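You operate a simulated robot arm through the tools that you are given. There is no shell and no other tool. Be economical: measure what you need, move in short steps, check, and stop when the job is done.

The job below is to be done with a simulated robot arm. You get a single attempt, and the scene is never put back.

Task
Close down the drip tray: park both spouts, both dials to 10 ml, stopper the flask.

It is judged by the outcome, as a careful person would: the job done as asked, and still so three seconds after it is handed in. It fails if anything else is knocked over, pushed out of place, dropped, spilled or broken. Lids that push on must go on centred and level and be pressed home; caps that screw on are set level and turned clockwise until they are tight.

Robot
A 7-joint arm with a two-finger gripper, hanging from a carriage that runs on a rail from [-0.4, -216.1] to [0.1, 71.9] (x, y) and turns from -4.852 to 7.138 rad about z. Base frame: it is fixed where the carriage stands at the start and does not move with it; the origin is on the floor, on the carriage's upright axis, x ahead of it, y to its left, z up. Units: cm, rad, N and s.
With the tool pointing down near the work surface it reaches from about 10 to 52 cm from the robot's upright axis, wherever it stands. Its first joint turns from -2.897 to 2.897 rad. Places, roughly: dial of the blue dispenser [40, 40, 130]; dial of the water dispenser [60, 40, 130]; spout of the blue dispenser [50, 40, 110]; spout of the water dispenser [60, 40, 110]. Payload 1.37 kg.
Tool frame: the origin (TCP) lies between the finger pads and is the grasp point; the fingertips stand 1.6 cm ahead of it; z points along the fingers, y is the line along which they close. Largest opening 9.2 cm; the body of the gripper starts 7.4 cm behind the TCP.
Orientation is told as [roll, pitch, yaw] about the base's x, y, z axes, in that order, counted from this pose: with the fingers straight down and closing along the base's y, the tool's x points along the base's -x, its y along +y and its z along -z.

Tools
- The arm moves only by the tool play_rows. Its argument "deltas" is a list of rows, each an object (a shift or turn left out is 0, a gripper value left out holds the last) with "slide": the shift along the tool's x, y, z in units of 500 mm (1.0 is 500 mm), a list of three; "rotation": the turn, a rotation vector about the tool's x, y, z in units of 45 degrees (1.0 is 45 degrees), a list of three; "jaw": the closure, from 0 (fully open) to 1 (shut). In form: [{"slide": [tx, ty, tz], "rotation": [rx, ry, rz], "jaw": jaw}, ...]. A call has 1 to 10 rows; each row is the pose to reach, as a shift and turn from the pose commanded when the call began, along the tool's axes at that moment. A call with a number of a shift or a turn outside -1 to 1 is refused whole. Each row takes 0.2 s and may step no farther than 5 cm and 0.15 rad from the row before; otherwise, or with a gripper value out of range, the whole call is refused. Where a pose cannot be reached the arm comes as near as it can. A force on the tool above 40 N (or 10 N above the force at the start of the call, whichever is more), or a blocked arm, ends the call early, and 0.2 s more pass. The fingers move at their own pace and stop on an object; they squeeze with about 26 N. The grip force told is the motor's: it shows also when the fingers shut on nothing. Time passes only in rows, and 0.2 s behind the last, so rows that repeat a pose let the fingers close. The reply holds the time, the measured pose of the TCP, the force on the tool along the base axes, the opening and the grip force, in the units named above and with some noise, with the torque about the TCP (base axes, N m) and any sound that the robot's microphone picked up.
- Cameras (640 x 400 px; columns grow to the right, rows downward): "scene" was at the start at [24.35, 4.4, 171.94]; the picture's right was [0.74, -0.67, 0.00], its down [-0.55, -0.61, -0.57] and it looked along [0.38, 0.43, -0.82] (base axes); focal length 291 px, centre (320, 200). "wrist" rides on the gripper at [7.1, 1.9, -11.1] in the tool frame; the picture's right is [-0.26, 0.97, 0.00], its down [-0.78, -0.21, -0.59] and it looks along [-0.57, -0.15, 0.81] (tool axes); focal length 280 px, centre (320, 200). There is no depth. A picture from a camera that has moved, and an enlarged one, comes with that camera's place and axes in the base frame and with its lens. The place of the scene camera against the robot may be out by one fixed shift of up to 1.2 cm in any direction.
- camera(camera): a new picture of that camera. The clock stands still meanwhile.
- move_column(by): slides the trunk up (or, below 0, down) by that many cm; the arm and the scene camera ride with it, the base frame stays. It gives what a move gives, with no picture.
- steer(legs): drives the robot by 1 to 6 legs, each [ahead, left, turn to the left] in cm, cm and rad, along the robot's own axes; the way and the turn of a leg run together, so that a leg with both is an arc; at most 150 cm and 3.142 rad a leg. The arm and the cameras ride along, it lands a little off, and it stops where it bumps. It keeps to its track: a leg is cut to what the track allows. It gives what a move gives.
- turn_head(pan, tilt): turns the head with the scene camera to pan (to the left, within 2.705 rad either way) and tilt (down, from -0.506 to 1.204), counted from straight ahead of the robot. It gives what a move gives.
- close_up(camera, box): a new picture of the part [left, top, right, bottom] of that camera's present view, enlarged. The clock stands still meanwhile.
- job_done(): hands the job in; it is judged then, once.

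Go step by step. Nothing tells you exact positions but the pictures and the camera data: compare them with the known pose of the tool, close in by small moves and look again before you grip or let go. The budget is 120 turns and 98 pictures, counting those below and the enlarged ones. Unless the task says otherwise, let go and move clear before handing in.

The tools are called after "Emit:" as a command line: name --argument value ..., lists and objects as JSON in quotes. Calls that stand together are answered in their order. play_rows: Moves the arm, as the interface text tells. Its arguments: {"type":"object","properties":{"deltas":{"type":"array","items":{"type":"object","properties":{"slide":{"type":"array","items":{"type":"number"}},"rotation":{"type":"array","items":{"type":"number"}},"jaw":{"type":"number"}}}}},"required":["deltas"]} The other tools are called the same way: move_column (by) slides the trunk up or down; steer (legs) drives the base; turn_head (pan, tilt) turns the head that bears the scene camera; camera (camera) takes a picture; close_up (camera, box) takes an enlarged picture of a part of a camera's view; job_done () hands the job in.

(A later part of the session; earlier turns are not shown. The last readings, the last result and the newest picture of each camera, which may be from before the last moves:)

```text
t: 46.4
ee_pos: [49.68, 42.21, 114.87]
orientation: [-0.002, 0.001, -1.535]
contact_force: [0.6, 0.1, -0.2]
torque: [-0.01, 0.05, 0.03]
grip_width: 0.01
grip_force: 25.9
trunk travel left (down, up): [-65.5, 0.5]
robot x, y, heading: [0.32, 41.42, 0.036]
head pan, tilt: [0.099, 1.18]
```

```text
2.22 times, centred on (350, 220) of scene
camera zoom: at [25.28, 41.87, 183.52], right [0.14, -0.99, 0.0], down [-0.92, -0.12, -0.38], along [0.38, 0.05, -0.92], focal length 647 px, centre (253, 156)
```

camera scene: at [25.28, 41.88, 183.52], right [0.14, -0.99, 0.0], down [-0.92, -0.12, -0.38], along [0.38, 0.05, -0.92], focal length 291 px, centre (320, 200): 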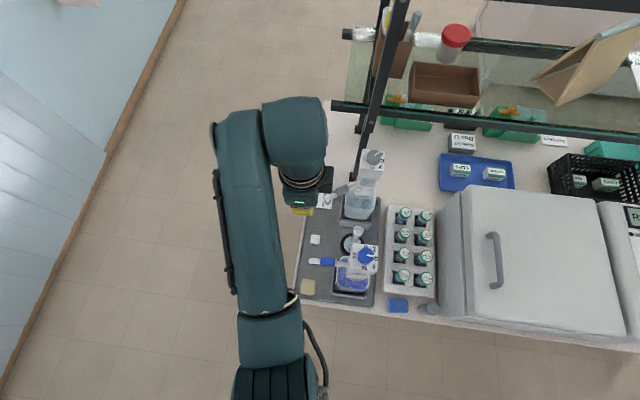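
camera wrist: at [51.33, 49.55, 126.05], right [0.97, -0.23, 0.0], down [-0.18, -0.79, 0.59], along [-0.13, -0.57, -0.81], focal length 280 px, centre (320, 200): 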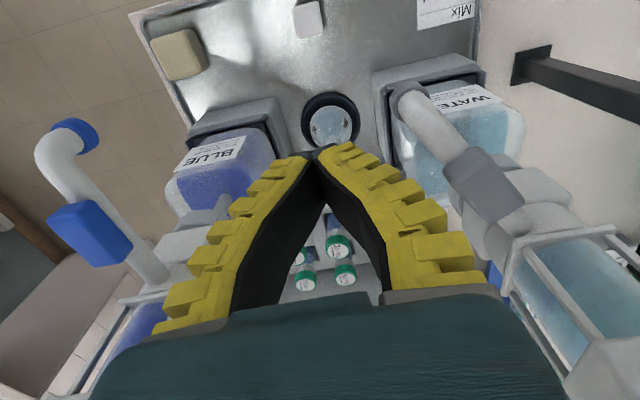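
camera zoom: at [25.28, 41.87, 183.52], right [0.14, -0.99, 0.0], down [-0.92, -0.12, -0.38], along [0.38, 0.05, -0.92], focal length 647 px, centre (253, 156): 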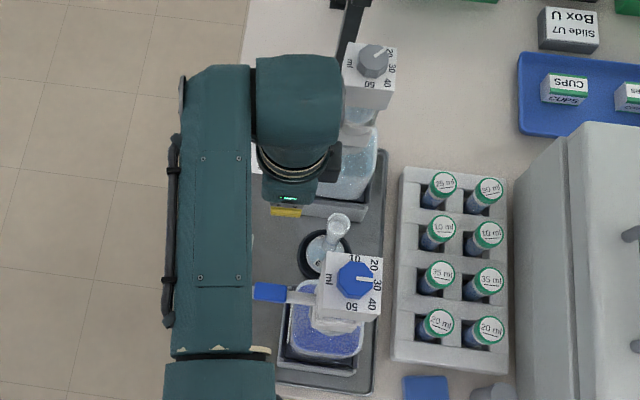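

The finger sits beside the water spout. I push it in +x with small steps until it points to +y.

Emit:
play_rows --deltas '[{"slide": [0.02, 0.02, 0]}, {"slide": [0.022, 0.04, 0]}, {"slide": [0.022, 0.06, 0]}, {"slide": [0.022, 0.08, 0]}, {"slide": [0.022, 0.1, 0]}, {"slide": [0.02, 0.12, 0]}]'

Emit:
camera --camera "wrist"

Emit:
close_up --camera "scene" --box '[280, 130, 420, 310]'

```text
t: 47.8
ee_pos: [55.61, 43.42, 115.16]
orientation: [0.002, 0.0, -1.533]
contact_force: [0.2, 0.1, 0.3]
torque: [0.01, -0.03, 0.02]
grip_width: 0.0
grip_force: 25.9
trunk travel left (down, up): [-65.5, 0.5]
robot x, y, heading: [0.26, 41.39, 0.035]
head pan, tilt: [0.099, 1.18]
```

```text
56 pictures are left
camera wrist: at [57.24, 50.6, 126.23], right [0.97, -0.23, 0.0], down [-0.18, -0.79, 0.59], along [-0.13, -0.57, -0.81], focal length 280 px, centre (320, 200)
```

wrist: 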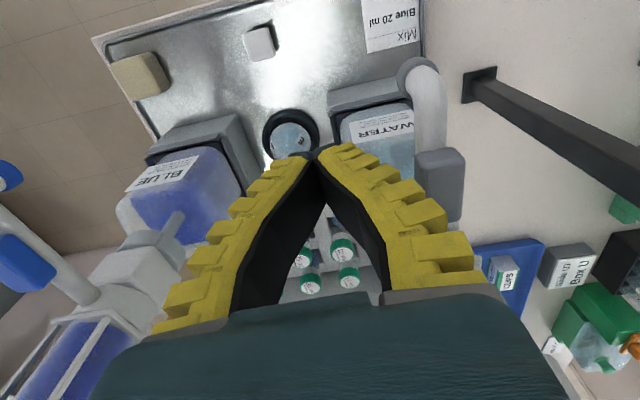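

```text
2.22 times, centred on (350, 220) of scene
camera zoom: at [25.27, 41.87, 183.52], right [0.14, -0.99, 0.0], down [-0.92, -0.12, -0.38], along [0.38, 0.05, -0.92], focal length 647 px, centre (253, 156)
```

zoom: 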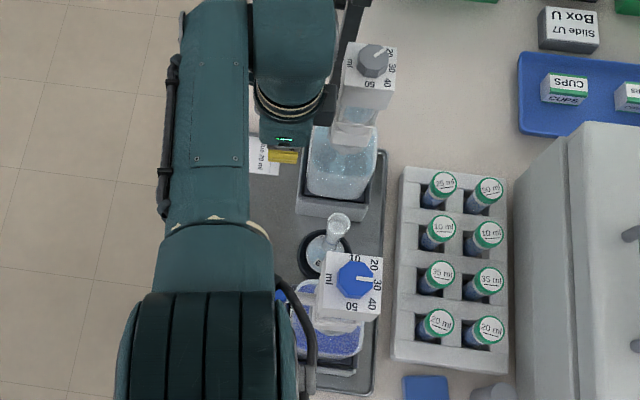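

The water spout now points about +y. I'll back off, lift clear and check both spouts from above.

Emit:
play_rows --deltas '[{"slide": [0, -0.05, 0]}, {"slide": [0, -0.09, -0.06]}, {"slide": [0, -0.09, -0.15]}, {"slide": [0.05, -0.09, -0.24]}, {"slide": [0.1, -0.12, -0.33]}, {"slide": [0.18, -0.16, -0.37], "jaw": 0}, {"slide": [0.26, -0.22, -0.37]}, {"slide": [0.34, -0.3, -0.37]}, {"slide": [0.4, -0.36, -0.37]}]'

Emit:
turn_head --pan -0.05 --tilt 0.95

Emit:
camera --camera "scene"

```text
refused: row 4 steps farther than a row can; nothing moved
```

```text
t: 48.6
ee_pos: [55.65, 43.39, 115.07]
orientation: [-0.001, -0.001, -1.533]
contact_force: [-0.4, 0.5, 0.0]
torque: [0.02, 0.0, 0.0]
grip_width: 0.01
grip_force: 26.1
trunk travel left (down, up): [-65.5, 0.5]
robot x, y, heading: [0.3, 41.28, 0.038]
head pan, tilt: [-0.051, 0.949]
```

```text
54 pictures are left
camera scene: at [26.86, 40.99, 185.02], right [-0.01, -1.0, 0.0], down [-0.81, 0.01, -0.58], along [0.58, -0.01, -0.81], focal length 291 px, centre (320, 200)
```

scene: 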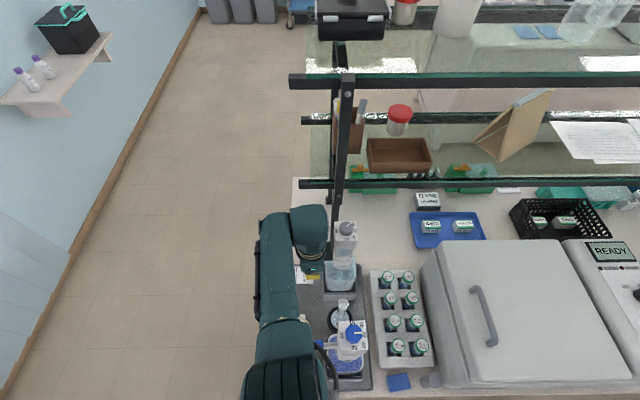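

Emit:
play_rows --deltas '[{"slide": [0, -0.05, 0]}, {"slide": [0, -0.08, -0.06]}, {"slide": [0, -0.08, -0.14]}, {"slide": [0.02, -0.08, -0.22]}, {"slide": [0.05, -0.08, -0.3]}, {"slide": [0.1, -0.12, -0.36], "jaw": 0}, {"slide": [0.17, -0.16, -0.37]}, {"slide": [0.24, -0.21, -0.37]}, {"slide": [0.31, -0.27, -0.37]}, {"slide": [0.38, -0.33, -0.37]}]'

Emit:
close_up --camera "scene" --box '[280, 210, 400, 390]'

```text
t: 50.8
ee_pos: [38.23, 61.6, 133.45]
orientation: [0.001, 0.002, -1.535]
contact_force: [0.8, -1.1, -0.7]
torque: [0.01, 0.01, -0.03]
grip_width: 9.18
grip_force: 0.1
trunk travel left (down, up): [-65.5, 0.5]
robot x, y, heading: [-0.05, 41.23, 0.043]
head pan, tilt: [-0.051, 0.949]
```

```text
2.22 times, centred on (340, 300) of scene
camera zoom: at [26.87, 40.98, 185.03], right [-0.01, -1.0, 0.0], down [-0.81, 0.01, -0.58], along [0.58, -0.01, -0.81], focal length 647 px, centre (276, -22)
```

zoom: 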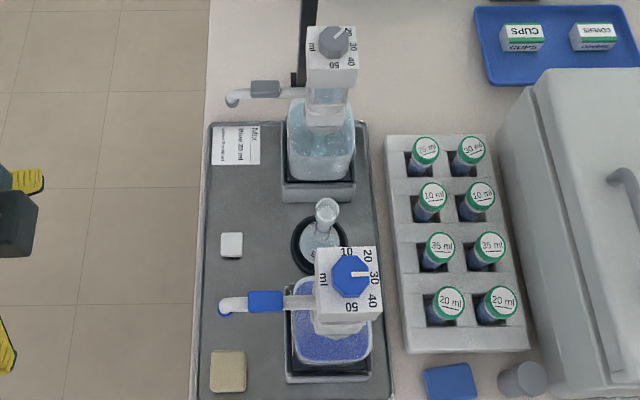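

Both spouts are parked pointing +y. Next the blue dial: I bring the open gripper over it at z≈134 and look with the wrist camera.

Emit:
play_rows --deltas '[{"slide": [-0.09, -0.004, -0.012]}, {"slide": [-0.18, -0.008, -0.012]}, {"slide": [-0.27, -0.012, -0.012]}, {"slide": [-0.36, -0.015, -0.012]}, {"slide": [-0.45, -0.02, -0.012]}, {"slide": [-0.541, -0.023, -0.012]}, {"slide": [-0.541, -0.023, -0.012]}]'

Emit:
camera --camera "wrist"

Emit:
camera --camera "scene"

```text
t: 52.4
ee_pos: [38.7, 34.62, 133.46]
orientation: [0.003, -0.002, -1.534]
contact_force: [-0.1, 0.5, 0.1]
torque: [-0.01, 0.01, 0.04]
grip_width: 9.16
grip_force: 0.0
out of reach, approached as far as the arm can: row 3, 4, 5, 6, 7
trunk travel left (down, up): [-65.5, 0.5]
robot x, y, heading: [0.38, 41.45, 0.037]
head pan, tilt: [-0.051, 0.949]
```

```text
52 pictures are left
camera wrist: at [40.34, 41.88, 144.65], right [0.97, -0.23, 0.0], down [-0.18, -0.79, 0.59], along [-0.13, -0.57, -0.81], focal length 280 px, centre (320, 200)
```

wrist: 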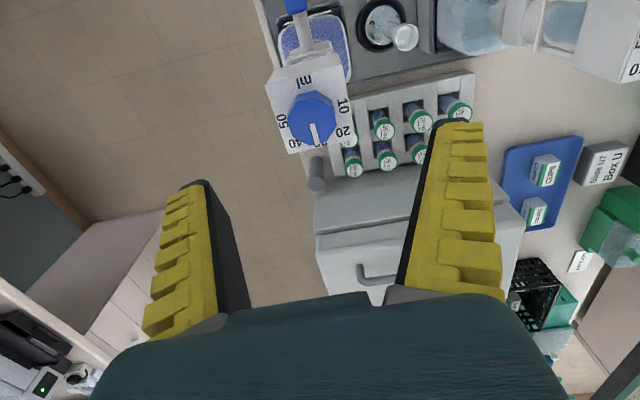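

```text
51 pictures are left
camera scene: at [26.86, 40.99, 185.02], right [-0.01, -1.0, 0.0], down [-0.81, 0.01, -0.58], along [0.58, -0.01, -0.81], focal length 291 px, centre (320, 200)
```

scene: 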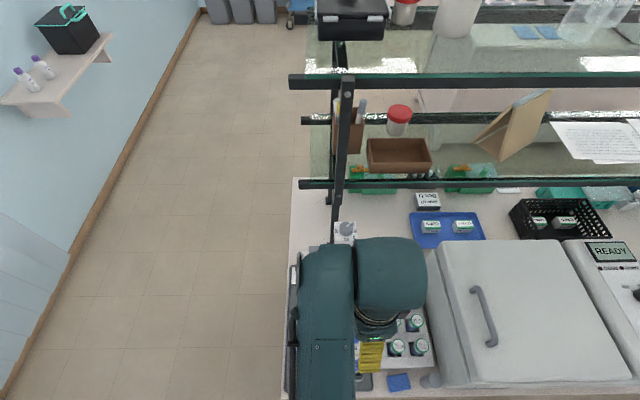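

The arm is at a joint limit here, though the dial is well in view. I'll put the robot further right, where this yaw is comfortable, and get a second view of the knob.

Emit:
steer --legs '[[0, -18, 0]]'

Emit:
play_rows --deltas '[{"slide": [0.09, 0.003, 0]}, {"slide": [0.18, 0.006, 0]}, {"slide": [0.27, 0.009, 0]}, {"slide": [0.37, 0.012, 0]}, {"slide": [0.37, 0.012, 0]}]'

Emit:
camera --camera "wrist"

```text
t: 53.9
ee_pos: [38.61, 16.33, 133.52]
orientation: [0.003, -0.002, -1.538]
contact_force: [-0.1, -0.5, -0.1]
torque: [-0.01, -0.03, 0.02]
grip_width: 9.16
grip_force: 0.0
trunk travel left (down, up): [-65.5, 0.5]
robot x, y, heading: [-0.02, 23.22, 0.029]
head pan, tilt: [-0.051, 0.949]
```

```text
t: 55.1
ee_pos: [38.59, 34.88, 133.4]
orientation: [0.002, -0.003, -1.539]
contact_force: [0.1, 0.2, 0.5]
torque: [-0.02, -0.01, -0.01]
grip_width: 9.17
grip_force: 0.1
out of reach, approached as far as the arm can: row 2
trunk travel left (down, up): [-65.5, 0.5]
robot x, y, heading: [-0.2, 23.17, 0.031]
head pan, tilt: [-0.051, 0.949]
```

```text
50 pictures are left
camera wrist: at [40.26, 42.17, 144.57], right [0.97, -0.23, 0.0], down [-0.19, -0.79, 0.59], along [-0.13, -0.57, -0.81], focal length 280 px, centre (320, 200)
```

wrist: 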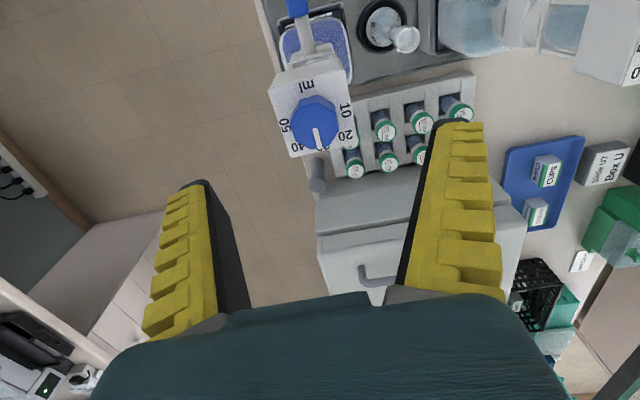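

I need a baseline to fix the knob's position; shifting 5 cm in +y for a second look.

Emit:
play_rows --deltas '[{"slide": [0.05, 0, 0]}, {"slide": [0.1, 0, 0]}, {"slide": [0.1, 0, 0]}]'

Emit:
close_up --camera "wrist" --box '[240, 60, 400, 240]'

```text
t: 55.9
ee_pos: [38.54, 39.97, 133.43]
orientation: [0.001, -0.002, -1.538]
contact_force: [-0.1, 0.3, 0.0]
torque: [0.01, -0.02, 0.0]
grip_width: 9.18
grip_force: 0.0
trunk travel left (down, up): [-65.5, 0.5]
robot x, y, heading: [0.46, 23.42, 0.03]
head pan, tilt: [-0.051, 0.949]
```

```text
2.22 times, centred on (320, 150) of wrist
camera zoom: at [40.16, 47.17, 144.55], right [0.97, -0.23, 0.0], down [-0.19, -0.79, 0.59], along [-0.13, -0.57, -0.81], focal length 623 px, centre (320, 311)
```

zoom: 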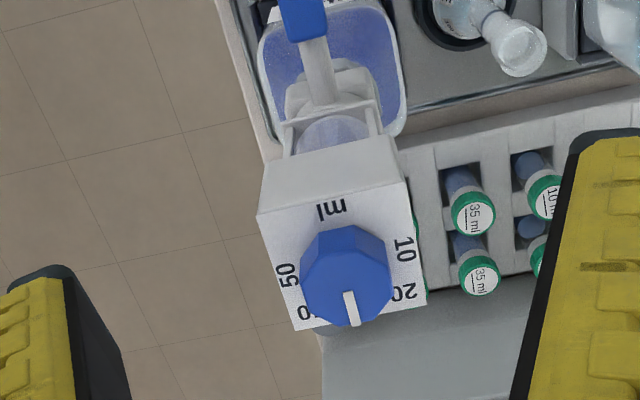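

Knob top centre triangulates to about [38.6, 35.75, 127.5]. I centre over it, descend with open fingers, then check.

Emit:
play_rows --deltas '[{"slide": [-0.0844, -0.0016, 0], "rotation": [0, 0, 0.042]}, {"slide": [-0.0844, -0.0016, 0.04], "rotation": [0, 0, 0.042]}, {"slide": [-0.0844, -0.0016, 0.08], "rotation": [0, 0, 0.042]}, {"slide": [-0.0844, -0.0016, 0.114], "rotation": [0, 0, 0.042]}, {"slide": [-0.0844, -0.0016, 0.114], "rotation": [0, 0, 0.042]}]'

Emit:
camera --camera "wrist"

```text
t: 57.1
ee_pos: [38.64, 35.73, 127.68]
orientation: [0.005, -0.004, -1.571]
contact_force: [0.3, -0.2, -0.4]
torque: [0.0, -0.01, 0.02]
grip_width: 9.21
grip_force: 0.0
trunk travel left (down, up): [-65.5, 0.5]
robot x, y, heading: [-0.05, 23.22, 0.031]
head pan, tilt: [-0.051, 0.949]
```

```text
48 pictures are left
camera wrist: at [40.48, 42.85, 138.84], right [0.96, -0.26, 0.0], down [-0.21, -0.78, 0.59], along [-0.15, -0.57, -0.81], focal length 280 px, centre (320, 200)
```

wrist: 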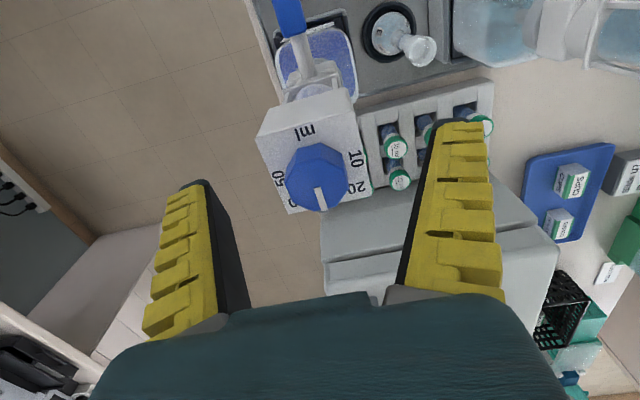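

The knob sits centred between the fingers. Closing on it.

Emit:
play_rows --deltas '[{"jaw": 0.5}, {"jaw": 0.6}, {"jaw": 0.7}, {"jaw": 1}, {"jaw": 1}, {"jaw": 1}]'

Emit:
camera --camera "wrist"

```text
t: 58.5
ee_pos: [38.62, 35.62, 127.69]
orientation: [0.003, -0.002, -1.57]
contact_force: [-2.5, -1.8, 4.2]
torque: [-0.16, 0.08, -0.03]
grip_width: 2.23
grip_force: 25.8
trunk travel left (down, up): [-65.5, 0.5]
robot x, y, heading: [-0.06, 23.21, 0.033]
head pan, tilt: [-0.051, 0.949]
```

```text
47 pictures are left
camera wrist: at [40.48, 42.82, 138.85], right [0.96, -0.26, 0.0], down [-0.21, -0.78, 0.59], along [-0.15, -0.57, -0.81], focal length 280 px, centre (320, 200)
```

wrist: 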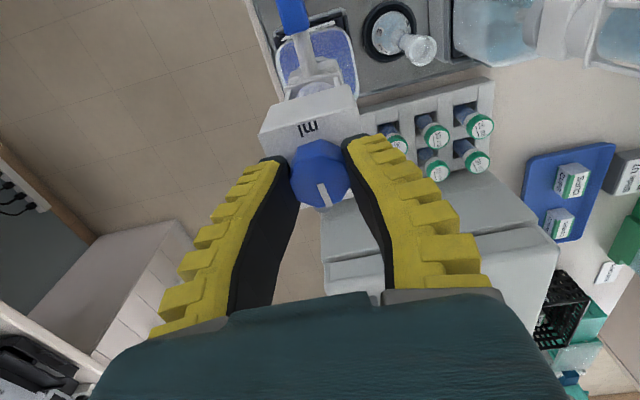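

Gripped (2.2 cm). Turning counter-clockwise (from above) 45° first, then checking.

Emit:
play_rows --deltas '[{"rotation": [0, 0, -0.167]}, {"rotation": [0, 0, -0.333]}, {"rotation": [0, 0, -0.5]}, {"rotation": [0, 0, -0.667]}, {"rotation": [0, 0, -0.833]}, {"rotation": [0, 0, -1.0]}, {"rotation": [0, 0, -1.0]}]'

Emit:
camera --camera "wrist"

```text
t: 60.1
ee_pos: [38.51, 35.68, 127.76]
orientation: [-0.001, -0.003, -0.783]
contact_force: [-1.8, -2.3, 3.1]
torque: [0.01, 0.07, 0.0]
grip_width: 2.11
grip_force: 26.1
trunk travel left (down, up): [-65.5, 0.5]
robot x, y, heading: [-0.25, 22.94, 0.031]
head pan, tilt: [-0.051, 0.949]
```

```text
46 pictures are left
camera wrist: at [34.88, 42.12, 138.92], right [0.87, 0.5, 0.0], down [0.4, -0.7, 0.59], along [0.3, -0.51, -0.81], focal length 280 px, centre (320, 200)
```

wrist: 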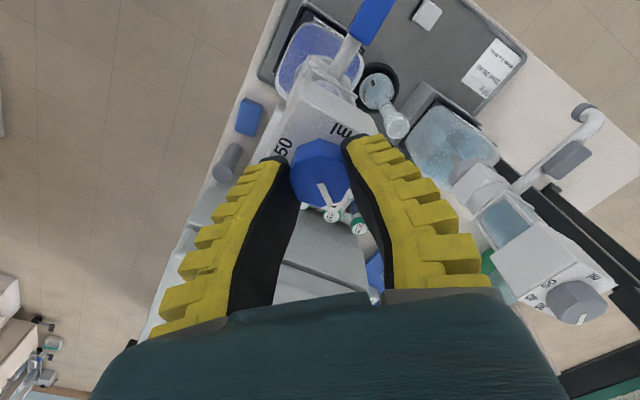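

The knob follows the gripper. Turning the second 45°.

Emit:
play_rows --deltas '[{"rotation": [0, 0, -0.167]}, {"rotation": [0, 0, -0.333]}, {"rotation": [0, 0, -0.5]}, {"rotation": [0, 0, -0.667]}, {"rotation": [0, 0, -0.833]}, {"rotation": [0, 0, -1.0]}, {"rotation": [0, 0, -1.0]}]'

Emit:
close_up --camera "wrist" --box '[240, 80, 400, 240]'

```text
t: 61.7
ee_pos: [38.62, 35.65, 127.66]
orientation: [-0.003, -0.002, 0.001]
contact_force: [-2.7, -2.9, 2.4]
torque: [-0.02, 0.08, -0.47]
grip_width: 2.17
grip_force: 26.3
trunk travel left (down, up): [-65.5, 0.5]
robot x, y, heading: [0.32, 22.61, 0.033]
head pan, tilt: [-0.051, 0.949]
```

```text
2.50 times, centred on (320, 160) of wrist
camera zoom: at [31.46, 37.66, 138.9], right [0.26, 0.97, 0.0], down [0.78, -0.21, 0.59], along [0.57, -0.16, -0.81], focal length 701 px, centre (320, 300)
```

zoom: 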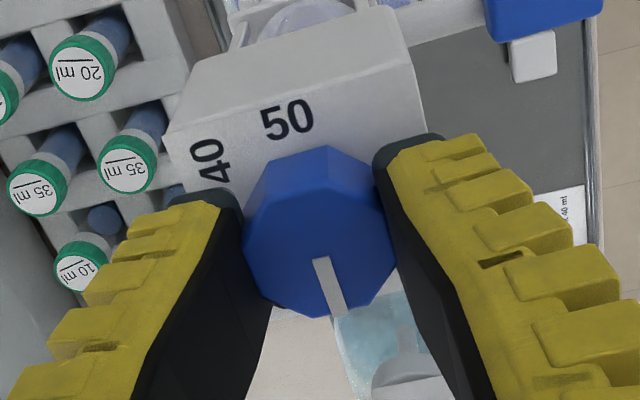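

Pointer now looks at 10 and there's a stop-like torque. Releasing and lifting to check.

Emit:
play_rows --deltas '[{"jaw": 0.4}, {"jaw": 0}, {"jaw": 0}, {"slide": [0, 0, -0.06]}, {"slide": [0, 0, -0.14]}, {"slide": [0, 0, -0.18]}]'

Emit:
close_up --camera "wrist" --box '[240, 60, 400, 240]'

```text
t: 63.1
ee_pos: [39.54, 36.18, 135.64]
orientation: [-0.004, -0.002, 0.001]
contact_force: [-0.5, 0.0, -0.2]
torque: [0.0, 0.0, 0.02]
grip_width: 9.17
grip_force: 0.1
out of reach, approached as far as the arm can: row 6
trunk travel left (down, up): [-65.5, 0.5]
robot x, y, heading: [0.09, 23.21, 0.031]
head pan, tilt: [-0.051, 0.949]
```

```text
2.22 times, centred on (320, 150) of wrist
camera zoom: at [32.37, 38.17, 146.68], right [0.26, 0.96, 0.0], down [0.78, -0.21, 0.59], along [0.57, -0.16, -0.81], focal length 623 px, centre (320, 311)
```

zoom: 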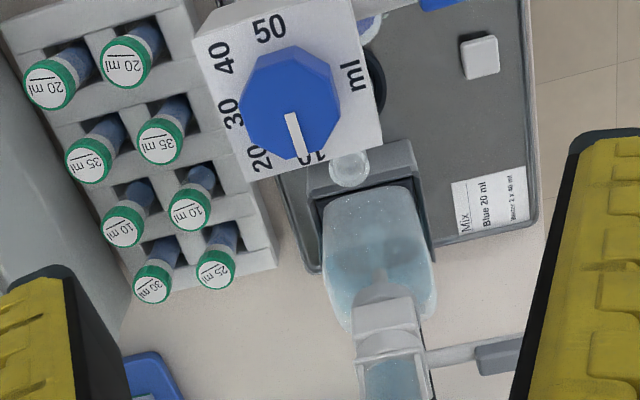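

Blue dial is on 10. Now over to the water dial (≈[60.5, 36, 127.5]), yawing to −45° on the way.

Emit:
play_rows --deltas '[{"slide": [-0.06, 0, 0.01], "rotation": [0, 0, 0.167]}, {"slide": [-0.12, 0, 0.02], "rotation": [0, 0, 0.333]}, {"slide": [-0.19, 0, 0.03], "rotation": [0, 0, 0.5]}, {"slide": [-0.26, 0, 0.03], "rotation": [0, 0, 0.667]}, {"slide": [-0.33, 0, 0.03], "rotation": [0, 0, 0.833]}, {"slide": [-0.4, 0, 0.03], "rotation": [0, 0, 1.0]}, {"slide": [-0.4, 0, 0.03], "rotation": [0, 0, 1.0]}]'

Emit:
camera --camera "wrist"

Emit:
camera --camera "scene"

```text
t: 64.7
ee_pos: [59.78, 35.98, 134.48]
orientation: [0.002, -0.004, -0.79]
contact_force: [-0.2, 0.3, 0.4]
torque: [0.03, -0.02, 0.0]
grip_width: 9.2
grip_force: 0.2
trunk travel left (down, up): [-65.5, 0.5]
robot x, y, heading: [-0.05, 23.28, 0.03]
head pan, tilt: [-0.051, 0.949]
```

```text
43 pictures are left
camera wrist: at [55.95, 42.48, 145.54], right [0.87, 0.49, 0.0], down [0.4, -0.7, 0.59], along [0.3, -0.51, -0.81], focal length 280 px, centre (320, 200)
```

wrist: 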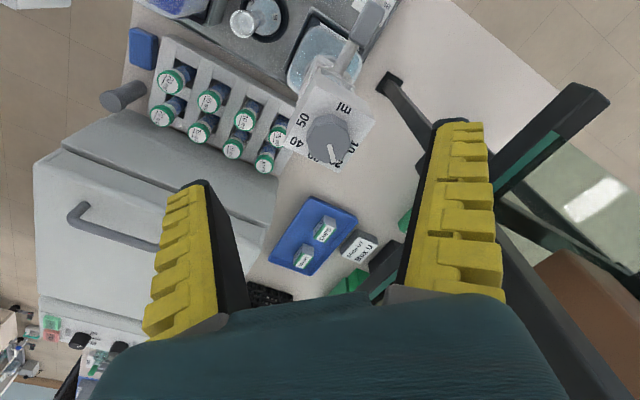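

```text
42 pictures are left
camera scene: at [26.84, 22.75, 185.04], right [-0.02, -1.0, 0.0], down [-0.81, 0.01, -0.58], along [0.58, -0.01, -0.81], focal length 291 px, centre (320, 200)
```

scene: 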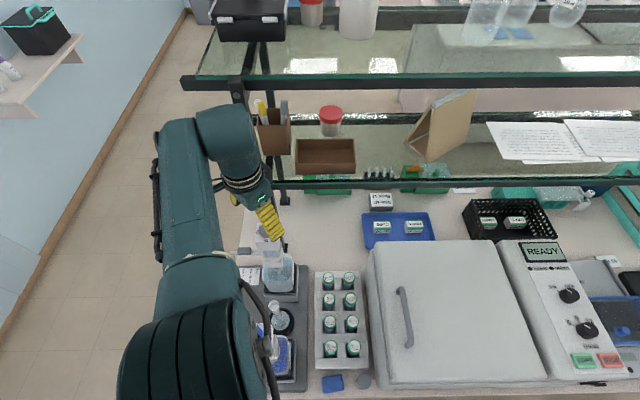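

Good reach here. A close-up to locate the water knob and confirm its reading.

Emit:
close_up --camera "wrist" --box '[260, 80, 400, 190]'

```text
3.64 times, centred on (330, 135) of wrist
camera zoom: at [55.95, 42.48, 145.54], right [0.87, 0.49, 0.0], down [0.4, -0.7, 0.59], along [0.3, -0.51, -0.81], focal length 1020 px, centre (284, 436)
```

zoom: 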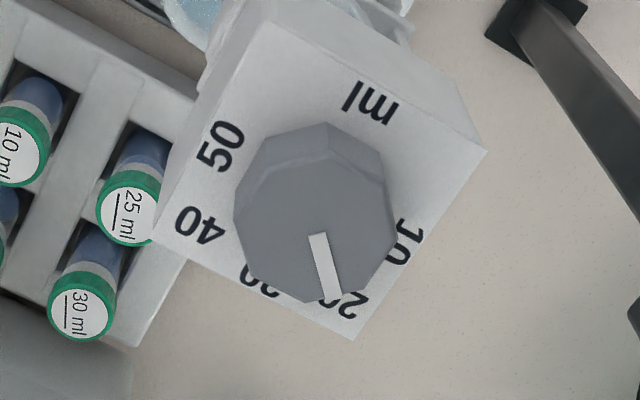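

The water dial reads 20; knob centre ≈ [60.8, 35.6]. Centring and descending.

Emit:
play_rows --deltas '[{"slide": [-0.0198, 0.0091, 0]}, {"slide": [-0.0198, 0.0091, 0.04]}, {"slide": [-0.0198, 0.0091, 0.08]}, {"slide": [-0.0198, 0.0091, 0.12]}, {"slide": [-0.0198, 0.0091, 0.136]}, {"slide": [-0.0198, 0.0091, 0.136]}]'

Emit:
camera --camera "wrist"

```text
t: 66.1
ee_pos: [58.8, 35.13, 127.85]
orientation: [0.0, -0.002, -0.785]
contact_force: [-0.4, -0.3, -0.3]
torque: [-0.03, 0.03, -0.02]
grip_width: 9.2
grip_force: 0.1
out of reach, approached as far as the arm can: row 1, 2, 3, 4, 5, 6
trunk travel left (down, up): [-65.5, 0.5]
robot x, y, heading: [0.19, 22.99, 0.034]
head pan, tilt: [-0.051, 0.949]
```

```text
40 pictures are left
camera wrist: at [55.14, 41.59, 138.96], right [0.87, 0.5, 0.0], down [0.4, -0.7, 0.59], along [0.29, -0.51, -0.81], focal length 280 px, centre (320, 200)
```

wrist: 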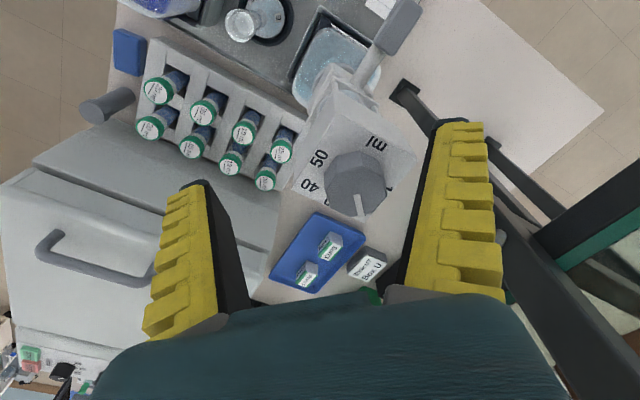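

Two cm short. I'll lift, shift the robot left so the reach is straighter, and lower the trunk while raising the arm, which lengthens the reach.

Emit:
play_rows --deltas '[{"slide": [0, 0, -0.07]}, {"slide": [0, 0, -0.13]}, {"slide": [0.03, -0.03, -0.14]}]'

Emit:
steer --legs '[[0, 11, 0]]'

Emit:
move_column --by -10

Emit:
play_rows --deltas '[{"slide": [0, 0, -0.07]}, {"slide": [0, 0, -0.14]}, {"slide": [0, 0, -0.19]}, {"slide": [-0.06, -0.06, -0.19]}, {"slide": [-0.12, -0.12, -0.19]}]'

```text
t: 66.9
ee_pos: [56.68, 35.13, 134.92]
orientation: [0.0, -0.003, -0.788]
contact_force: [0.6, -0.7, 0.7]
torque: [0.02, 0.02, -0.01]
grip_width: 9.2
grip_force: 0.2
trunk travel left (down, up): [-65.5, 0.5]
robot x, y, heading: [0.15, 22.87, 0.036]
head pan, tilt: [-0.051, 0.949]
```

```text
t: 68.1
ee_pos: [56.88, 45.76, 134.86]
orientation: [0.0, 0.0, -0.787]
contact_force: [-0.5, -0.4, 0.0]
torque: [0.03, 0.0, 0.0]
grip_width: 9.18
grip_force: 0.1
trunk travel left (down, up): [-65.5, 0.5]
robot x, y, heading: [0.05, 33.95, 0.031]
head pan, tilt: [-0.051, 0.949]
```

```text
t: 69.4
ee_pos: [56.78, 45.78, 124.69]
orientation: [-0.002, -0.003, -0.787]
contact_force: [-0.2, 0.4, 0.1]
torque: [0.03, 0.0, -0.03]
grip_width: 9.16
grip_force: 0.1
trunk travel left (down, up): [-55.5, 10.5]
robot x, y, heading: [-0.05, 34.27, 0.032]
head pan, tilt: [-0.051, 0.949]
```

```text
t: 70.6
ee_pos: [56.7, 37.34, 134.63]
orientation: [-0.001, -0.003, -0.786]
contact_force: [-0.2, 0.6, -0.3]
torque: [0.01, 0.0, 0.0]
grip_width: 9.2
grip_force: 0.0
trunk travel left (down, up): [-55.5, 10.5]
robot x, y, heading: [0.16, 34.16, 0.033]
head pan, tilt: [-0.051, 0.949]
```

Emit:
play_rows --deltas '[{"slide": [-0.0825, 0.0335, 0.01]}, {"slide": [-0.0825, 0.0335, 0.05]}, {"slide": [-0.0825, 0.0335, 0.09]}, {"slide": [-0.0825, 0.0335, 0.13]}, {"slide": [-0.0825, 0.0335, 0.139]}, {"slide": [-0.0825, 0.0335, 0.139]}]'

Emit:
camera --camera "wrist"

```text
t: 72.0
ee_pos: [60.84, 35.54, 127.48]
orientation: [0.002, -0.003, -0.787]
contact_force: [-0.2, 0.8, 0.1]
torque: [0.05, -0.01, -0.01]
grip_width: 9.19
grip_force: 0.1
trunk travel left (down, up): [-55.5, 10.5]
robot x, y, heading: [0.21, 34.24, 0.035]
head pan, tilt: [-0.051, 0.949]
```

```text
39 pictures are left
camera wrist: at [57.09, 41.9, 138.57], right [0.87, 0.49, 0.0], down [0.4, -0.7, 0.59], along [0.29, -0.51, -0.81], focal length 280 px, centre (320, 200)
```

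wrist: 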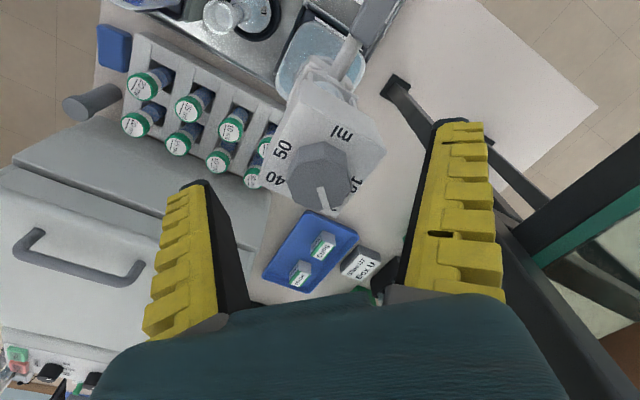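

Well centred. Closing and turning 45° counter-clockwise.

Emit:
play_rows --deltas '[{"jaw": 0.5}, {"jaw": 0.7}, {"jaw": 1}, {"jaw": 1}, {"jaw": 1}]'

Emit:
play_rows --deltas '[{"rotation": [0, 0, -0.167]}, {"rotation": [0, 0, -0.333]}, {"rotation": [0, 0, -0.5]}, {"rotation": [0, 0, -0.667]}, {"rotation": [0, 0, -0.833]}, {"rotation": [0, 0, -1.0]}, {"rotation": [0, 0, -1.0]}]'

Emit:
close_up --camera "wrist" --box '[240, 80, 400, 240]'

```text
t: 73.2
ee_pos: [60.8, 35.49, 127.36]
orientation: [-0.002, -0.002, -0.788]
contact_force: [-1.4, -0.4, 3.0]
torque: [0.05, 0.04, -0.04]
grip_width: 2.56
grip_force: 25.6
trunk travel left (down, up): [-55.5, 10.5]
robot x, y, heading: [-0.05, 33.75, 0.031]
head pan, tilt: [-0.051, 0.949]
```

```text
t: 74.8
ee_pos: [60.91, 35.5, 127.36]
orientation: [-0.002, -0.003, -0.002]
contact_force: [-0.5, -1.2, 3.2]
torque: [0.03, -0.15, 0.02]
grip_width: 2.46
grip_force: 25.8
trunk travel left (down, up): [-55.5, 10.5]
robot x, y, heading: [0.04, 34.31, 0.033]
head pan, tilt: [-0.051, 0.949]
```

```text
2.50 times, centred on (320, 160) of wrist
camera zoom: at [53.67, 37.47, 138.65], right [0.26, 0.96, 0.0], down [0.78, -0.21, 0.59], along [0.57, -0.16, -0.81], focal length 701 px, centre (320, 300)
```

zoom: 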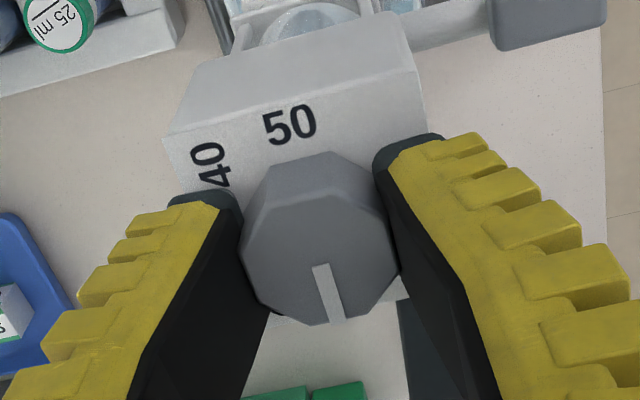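

Same pointer picture as for blue at 10. Releasing and lifting to verify.

Emit:
play_rows --deltas '[{"jaw": 0.4}, {"jaw": 0}, {"jaw": 0}, {"slide": [0, 0, -0.06]}, {"slide": [0, 0, -0.13]}, {"slide": [0.04, 0, -0.15]}]'

Emit:
close_up --camera "wrist" --box '[240, 80, 440, 240]'

Emit:
camera --camera "wrist"

```text
t: 76.2
ee_pos: [58.61, 35.5, 135.02]
orientation: [-0.002, -0.001, -0.002]
contact_force: [-0.1, 0.1, 0.5]
torque: [0.0, 0.02, 0.0]
grip_width: 9.2
grip_force: 0.0
trunk travel left (down, up): [-55.5, 10.5]
robot x, y, heading: [0.2, 33.57, 0.029]
head pan, tilt: [-0.051, 0.949]
```

```text
2.50 times, centred on (340, 160) of wrist
camera zoom: at [51.46, 37.38, 146.23], right [0.26, 0.96, 0.0], down [0.78, -0.21, 0.59], along [0.57, -0.16, -0.81], focal length 701 px, centre (270, 300)
```

zoom: 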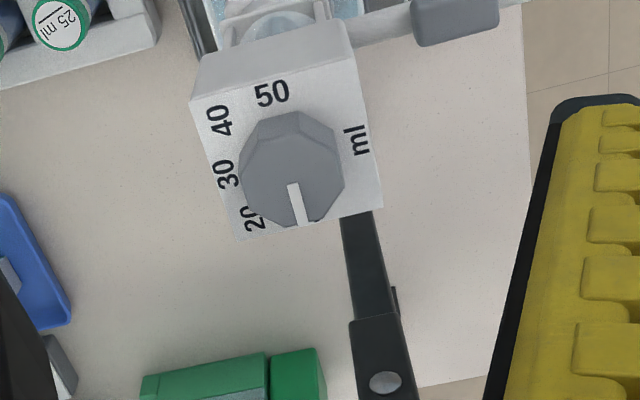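

```text
36 pictures are left
camera wrist: at [51.46, 37.38, 146.23], right [0.26, 0.96, 0.0], down [0.78, -0.21, 0.59], along [0.57, -0.16, -0.81], focal length 280 px, centre (320, 200)
```

wrist: 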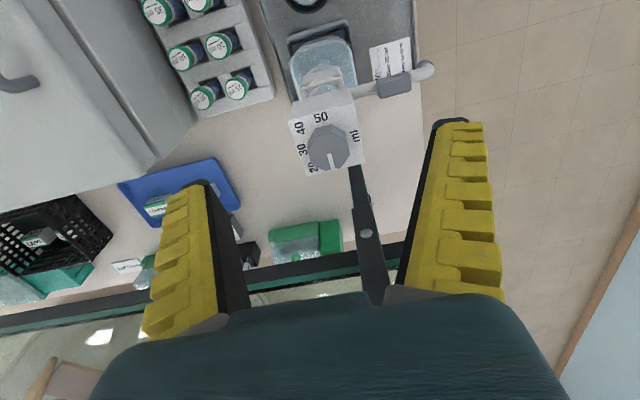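

Both dials are on 10. Now for the stopper: I move over the tray's free left part and yaw to −90° again.

Emit:
play_rows --deltas '[{"slide": [0.04, 0.03, 0], "rotation": [0, 0, 0.167]}, {"slide": [0.08, 0.08, 0], "rotation": [0, 0, 0.333]}, {"slide": [0.12, 0.13, 0], "rotation": [0, 0, 0.5]}, {"slide": [0.16, 0.18, 0], "rotation": [0, 0, 0.667]}, {"slide": [0.2, 0.23, 0.02], "rotation": [0, 0, 0.833]}, {"slide": [0.21, 0.27, 0.04], "rotation": [0, 0, 1.0]}]'

Emit:
play_rows --deltas '[{"slide": [0, 0, 0.05], "rotation": [0, 0, 0.167]}, {"slide": [0, 0, 0.12], "rotation": [0, 0, 0.333]}, {"slide": [0, 0, 0.19], "rotation": [0, 0, 0.5]}, {"slide": [0, 0, 0.26], "rotation": [0, 0, 0.667]}, {"slide": [0, 0, 0.33], "rotation": [0, 0, 0.833]}, {"slide": [0, 0, 0.4], "rotation": [0, 0, 1.0]}, {"slide": [0, 0, 0.4], "rotation": [0, 0, 1.0]}]'

Emit:
camera --camera "wrist"

```text
t: 77.6
ee_pos: [48.35, 49.13, 133.04]
orientation: [0.0, -0.003, -0.79]
contact_force: [0.4, -0.8, -0.4]
torque: [-0.01, 0.01, 0.01]
grip_width: 9.2
grip_force: 0.1
trunk travel left (down, up): [-55.5, 10.5]
robot x, y, heading: [0.62, 33.69, 0.03]
head pan, tilt: [-0.051, 0.949]
```

```text
t: 79.2
ee_pos: [48.26, 48.95, 112.99]
orientation: [0.001, -0.003, -1.575]
contact_force: [-0.5, 0.0, 0.2]
torque: [0.0, 0.02, 0.0]
grip_width: 9.2
grip_force: 0.0
trunk travel left (down, up): [-55.5, 10.5]
robot x, y, heading: [0.13, 34.11, 0.032]
head pan, tilt: [-0.051, 0.949]
```

```text
35 pictures are left
camera wrist: at [50.28, 56.18, 124.12], right [0.96, -0.27, 0.0], down [-0.22, -0.78, 0.59], along [-0.15, -0.57, -0.81], focal length 280 px, centre (320, 200)
```

wrist: 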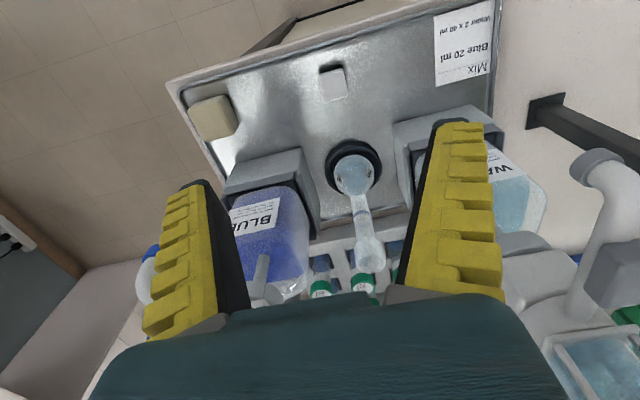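

The stopper is almost straight below, near [49.9, 48.9]. Going down to z≈101 for a closer look.

Emit:
play_rows --deltas '[{"slide": [0, 0.03, 0.06]}, {"slide": [0, 0.032, 0.13]}, {"slide": [0, 0.032, 0.2]}, {"slide": [0, 0.032, 0.24]}, {"slide": [0, 0.032, 0.24]}]'

Emit:
camera --camera "wrist"

Emit:
close_up --camera "wrist" --box '[280, 80, 400, 200]'

```text
t: 80.4
ee_pos: [50.05, 49.16, 101.01]
orientation: [0.001, -0.002, -1.571]
contact_force: [-0.2, 0.4, -0.2]
torque: [0.02, -0.01, -0.02]
grip_width: 9.18
grip_force: 0.1
trunk travel left (down, up): [-55.5, 10.5]
robot x, y, heading: [0.04, 34.05, 0.032]
head pan, tilt: [-0.051, 0.949]
```

```text
34 pictures are left
camera wrist: at [51.91, 56.28, 112.13], right [0.96, -0.26, 0.0], down [-0.22, -0.78, 0.59], along [-0.15, -0.57, -0.81], focal length 280 px, centre (320, 200)
```

wrist: 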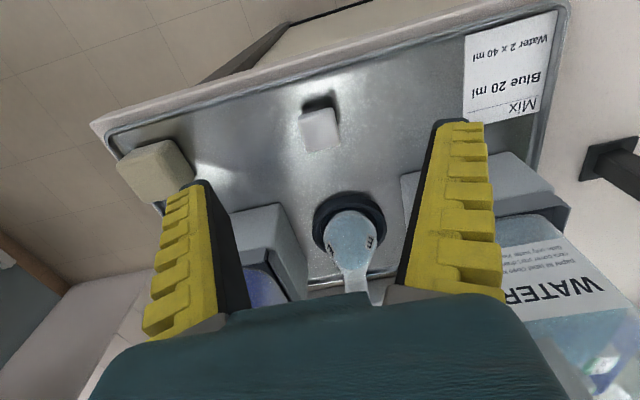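

```text
3.33 times, centred on (340, 140) of wrist
camera zoom: at [51.91, 56.28, 112.13], right [0.96, -0.26, 0.0], down [-0.22, -0.78, 0.59], along [-0.15, -0.57, -0.81], focal length 935 px, centre (253, 400)
```

zoom: 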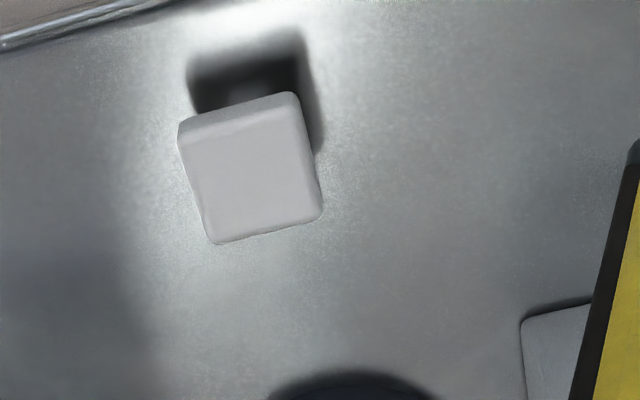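

The stopper head (2.4 cm square) has its top at ≈[49.9, 48.65, 93.1]. I'll lower so the tips take the upper part of the head.

Emit:
play_rows --deltas '[{"slide": [-0.01, -0.003, 0.04], "rotation": [0, 0, -0.07]}, {"slide": [-0.01, -0.003, 0.09], "rotation": [0, 0, -0.07]}, {"slide": [-0.01, -0.003, 0.125], "rotation": [0, 0, -0.07]}, {"slide": [-0.01, -0.003, 0.142], "rotation": [0, 0, -0.07]}, {"slide": [-0.01, -0.003, 0.142], "rotation": [0, 0, -0.07]}]'

Emit:
camera --camera "wrist"

```text
t: 81.6
ee_pos: [48.66, 48.12, 94.8]
orientation: [0.003, -0.002, -1.518]
contact_force: [0.6, -0.8, 0.1]
torque: [-0.01, 0.02, -0.02]
grip_width: 9.17
grip_force: 0.1
out of reach, approached as far as the arm can: row 2, 3, 4, 5
trunk travel left (down, up): [-55.5, 10.5]
robot x, y, heading: [0.32, 33.85, 0.033]
head pan, tilt: [-0.051, 0.949]
```

```text
32 pictures are left
camera wrist: at [50.19, 55.25, 106.05], right [0.98, -0.21, 0.0], down [-0.17, -0.79, 0.59], along [-0.12, -0.58, -0.81], focal length 280 px, centre (320, 200)
```

wrist: 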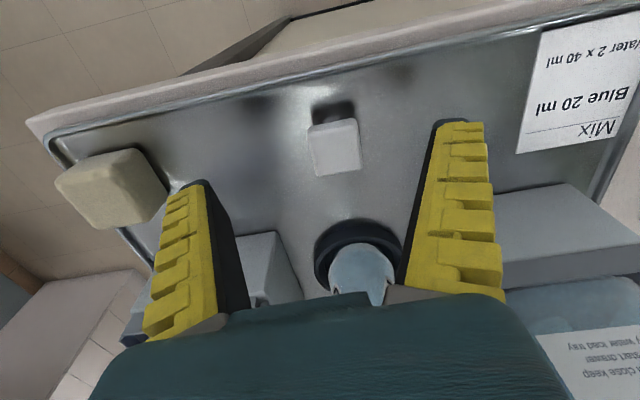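

Just short of reach again. Before lowering the trunk I check how the forearm sits relative to the parked blue spout.

Emit:
camera --camera "scene"

Emit:
close_up --camera "scene" --box '[200, 220, 400, 400]'

```text
31 pictures are left
camera scene: at [26.85, 33.47, 175.02], right [-0.02, -1.0, 0.0], down [-0.81, 0.02, -0.58], along [0.58, -0.01, -0.81], focal length 291 px, centre (320, 200)
```

scene: 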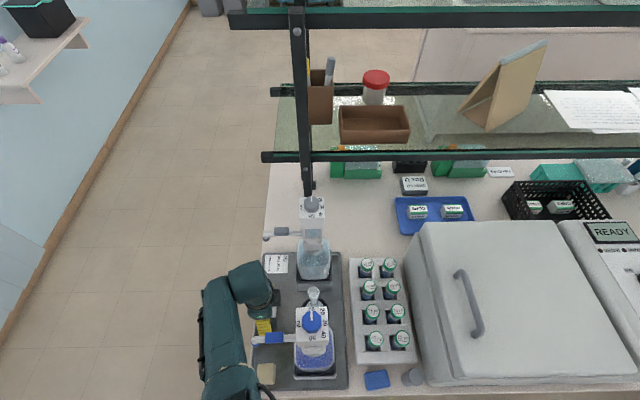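

```text
2.22 times, centred on (300, 310) of scene
camera zoom: at [26.85, 33.47, 175.02], right [-0.02, -1.0, 0.0], down [-0.81, 0.02, -0.58], along [0.58, -0.01, -0.81], focal length 647 px, centre (364, -44)
```

zoom: 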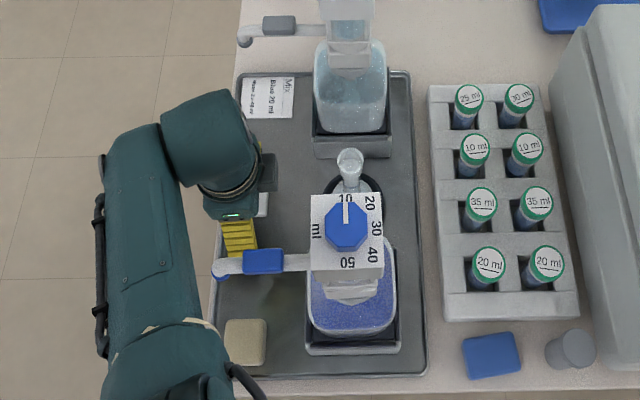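

Dials and spouts look right. I'll drive the robot 12 cm left instead, which shortens the reach and keeps the forearm away from the spout.

Emit:
play_rows --deltas '[{"slide": [0, 0, -0.07]}, {"slide": [0, 0, -0.14]}]'

Emit:
steer --legs '[[0, 12, 0]]'

Emit:
play_rows --deltas '[{"slide": [-0.06, 0.0, 0]}, {"slide": [-0.12, 0.01, 0]}, {"slide": [-0.18, 0.01, 0]}, {"slide": [-0.23, 0.015, 0]}, {"slide": [-0.23, 0.015, 0]}]'

```text
t: 82.2
ee_pos: [48.5, 47.87, 101.84]
orientation: [-0.002, -0.002, -1.518]
contact_force: [1.1, -0.2, 0.8]
torque: [-0.01, 0.03, 0.01]
grip_width: 9.2
grip_force: 0.0
trunk travel left (down, up): [-55.5, 10.5]
robot x, y, heading: [0.19, 33.91, 0.032]
head pan, tilt: [-0.051, 0.949]
```

```text
t: 83.5
ee_pos: [48.63, 59.95, 101.88]
orientation: [0.001, -0.003, -1.516]
contact_force: [-0.5, 0.6, 0.8]
torque: [-0.01, 0.01, 0.0]
grip_width: 9.18
grip_force: 0.0
trunk travel left (down, up): [-55.5, 10.5]
robot x, y, heading: [0.16, 46.24, 0.031]
head pan, tilt: [-0.051, 0.949]
```

```text
t: 84.7
ee_pos: [49.89, 48.7, 101.78]
orientation: [0.002, -0.002, -1.517]
contact_force: [0.2, -0.2, 0.6]
torque: [0.03, -0.02, -0.02]
grip_width: 9.18
grip_force: 0.1
trunk travel left (down, up): [-55.5, 10.5]
robot x, y, heading: [-0.08, 45.82, 0.032]
head pan, tilt: [-0.051, 0.949]
```

Directly above the stopper now at [49.9, 48.7]. Straight down to z≈93.8.

Emit:
play_rows --deltas '[{"slide": [0, 0, 0.06]}, {"slide": [0, 0, 0.11]}, {"slide": [0, 0, 0.14]}, {"slide": [0, 0, 0.16]}, {"slide": [0, 0, 0.16]}]'

Emit:
camera --camera "wrist"

```text
t: 85.8
ee_pos: [49.91, 48.54, 93.93]
orientation: [0.003, -0.001, -1.517]
contact_force: [0.2, 1.0, -0.7]
torque: [-0.01, 0.03, -0.01]
grip_width: 9.18
grip_force: 0.0
trunk travel left (down, up): [-55.5, 10.5]
robot x, y, heading: [-0.23, 45.93, 0.032]
head pan, tilt: [-0.051, 0.949]
```

```text
29 pictures are left
camera wrist: at [51.45, 55.84, 105.08], right [0.98, -0.21, 0.0], down [-0.17, -0.79, 0.59], along [-0.12, -0.58, -0.81], focal length 280 px, centre (320, 200)
```

wrist: 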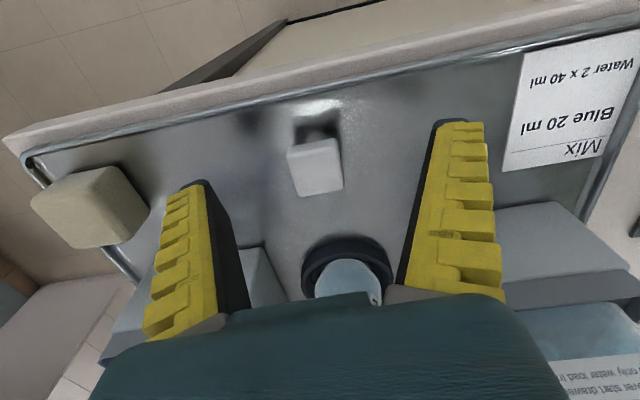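

The head is between the fingertips. Closing.

Emit:
play_rows --deltas '[{"slide": [0.005, 0, 0.002], "jaw": 0.5}, {"slide": [0.005, 0, 0.002], "jaw": 0.7}, {"slide": [0.005, 0, 0.002], "jaw": 1}, {"slide": [0.005, 0, 0.002], "jaw": 1}, {"slide": [0.005, 0, 0.002], "jaw": 1}]'

Emit:
camera --camera "wrist"

```text
t: 87.0
ee_pos: [49.84, 48.78, 93.75]
orientation: [0.003, -0.003, -1.517]
contact_force: [-0.4, 1.3, -0.5]
torque: [0.01, 0.02, -0.03]
grip_width: 0.02
grip_force: 25.8
trunk travel left (down, up): [-55.5, 10.5]
robot x, y, heading: [-0.17, 46.05, 0.035]
head pan, tilt: [-0.051, 0.949]
```

```text
28 pictures are left
camera wrist: at [51.32, 56.11, 104.97], right [0.98, -0.21, 0.0], down [-0.17, -0.79, 0.59], along [-0.12, -0.58, -0.81], focal length 280 px, centre (320, 200)
```

wrist: 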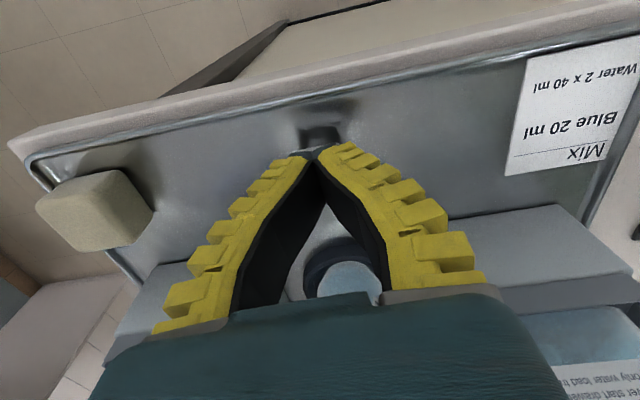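

The fingers closed just above the head, so it lies a bit lower than estimated. Opening and looking again.

Emit:
play_rows --deltas '[{"slide": [0, 0, -0.006], "jaw": 0.5}, {"slide": [0, 0, -0.006], "jaw": 0}, {"slide": [0, 0, -0.006], "jaw": 0}, {"slide": [0, 0, -0.006], "jaw": 0}]'

Emit:
close_up --camera "wrist" --box '[240, 80, 400, 240]'

```text
t: 88.0
ee_pos: [50.04, 48.92, 94.07]
orientation: [0.001, -0.003, -1.517]
contact_force: [1.0, 0.9, 0.8]
torque: [0.02, -0.01, 0.0]
grip_width: 9.18
grip_force: 0.0
trunk travel left (down, up): [-55.5, 10.5]
robot x, y, heading: [0.26, 45.95, 0.032]
head pan, tilt: [-0.051, 0.949]
```

```text
2.50 times, centred on (320, 160) of wrist
camera zoom: at [51.51, 56.12, 105.15], right [0.98, -0.21, 0.0], down [-0.17, -0.79, 0.59], along [-0.12, -0.58, -0.81], focal length 701 px, centre (320, 300)
```

zoom: 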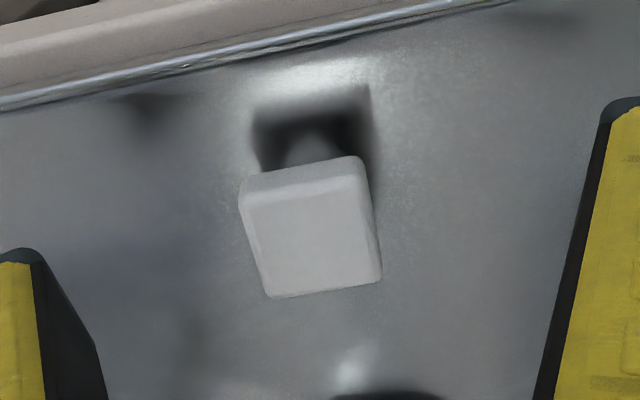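

The stopper is undisturbed, its top near z≈92. Lowering a further 1.5 cm and closing.

Emit:
play_rows --deltas '[{"slide": [-0.011, -0.0064, 0.015]}, {"slide": [-0.011, -0.0064, 0.029]}, {"slide": [-0.011, -0.0064, 0.029]}, {"slide": [-0.011, -0.0064, 0.029], "jaw": 0.5}, {"slide": [-0.011, -0.0064, 0.029], "jaw": 0.7}, {"slide": [-0.011, -0.0064, 0.029], "jaw": 1}, {"slide": [-0.011, -0.0064, 0.029], "jaw": 1}]'

Emit:
close_up --camera "wrist" --box '[240, 80, 400, 240]'

```text
t: 89.7
ee_pos: [49.25, 48.08, 92.94]
orientation: [0.001, -0.001, -1.516]
contact_force: [-0.2, -0.3, 0.7]
torque: [0.0, 0.01, -0.01]
grip_width: 0.0
grip_force: 25.5
out of reach, approached as far as the arm can: row 1, 2, 3, 4, 5, 6, 7
trunk travel left (down, up): [-55.5, 10.5]
robot x, y, heading: [0.23, 46.07, 0.035]
head pan, tilt: [-0.051, 0.949]
```

```text
2.50 times, centred on (320, 160) of wrist
camera zoom: at [50.76, 55.39, 104.1], right [0.98, -0.21, 0.0], down [-0.17, -0.79, 0.59], along [-0.12, -0.58, -0.81], focal length 701 px, centre (320, 300)
```

zoom: 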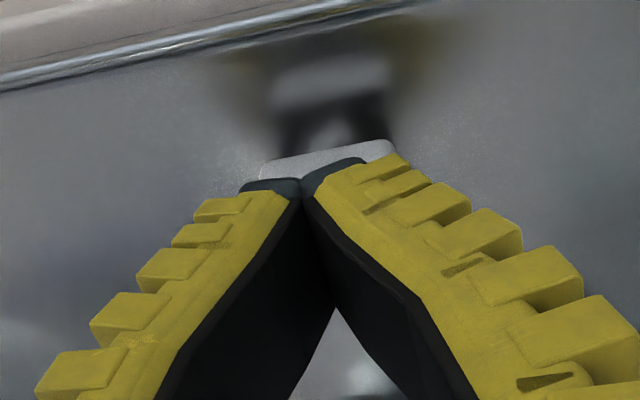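

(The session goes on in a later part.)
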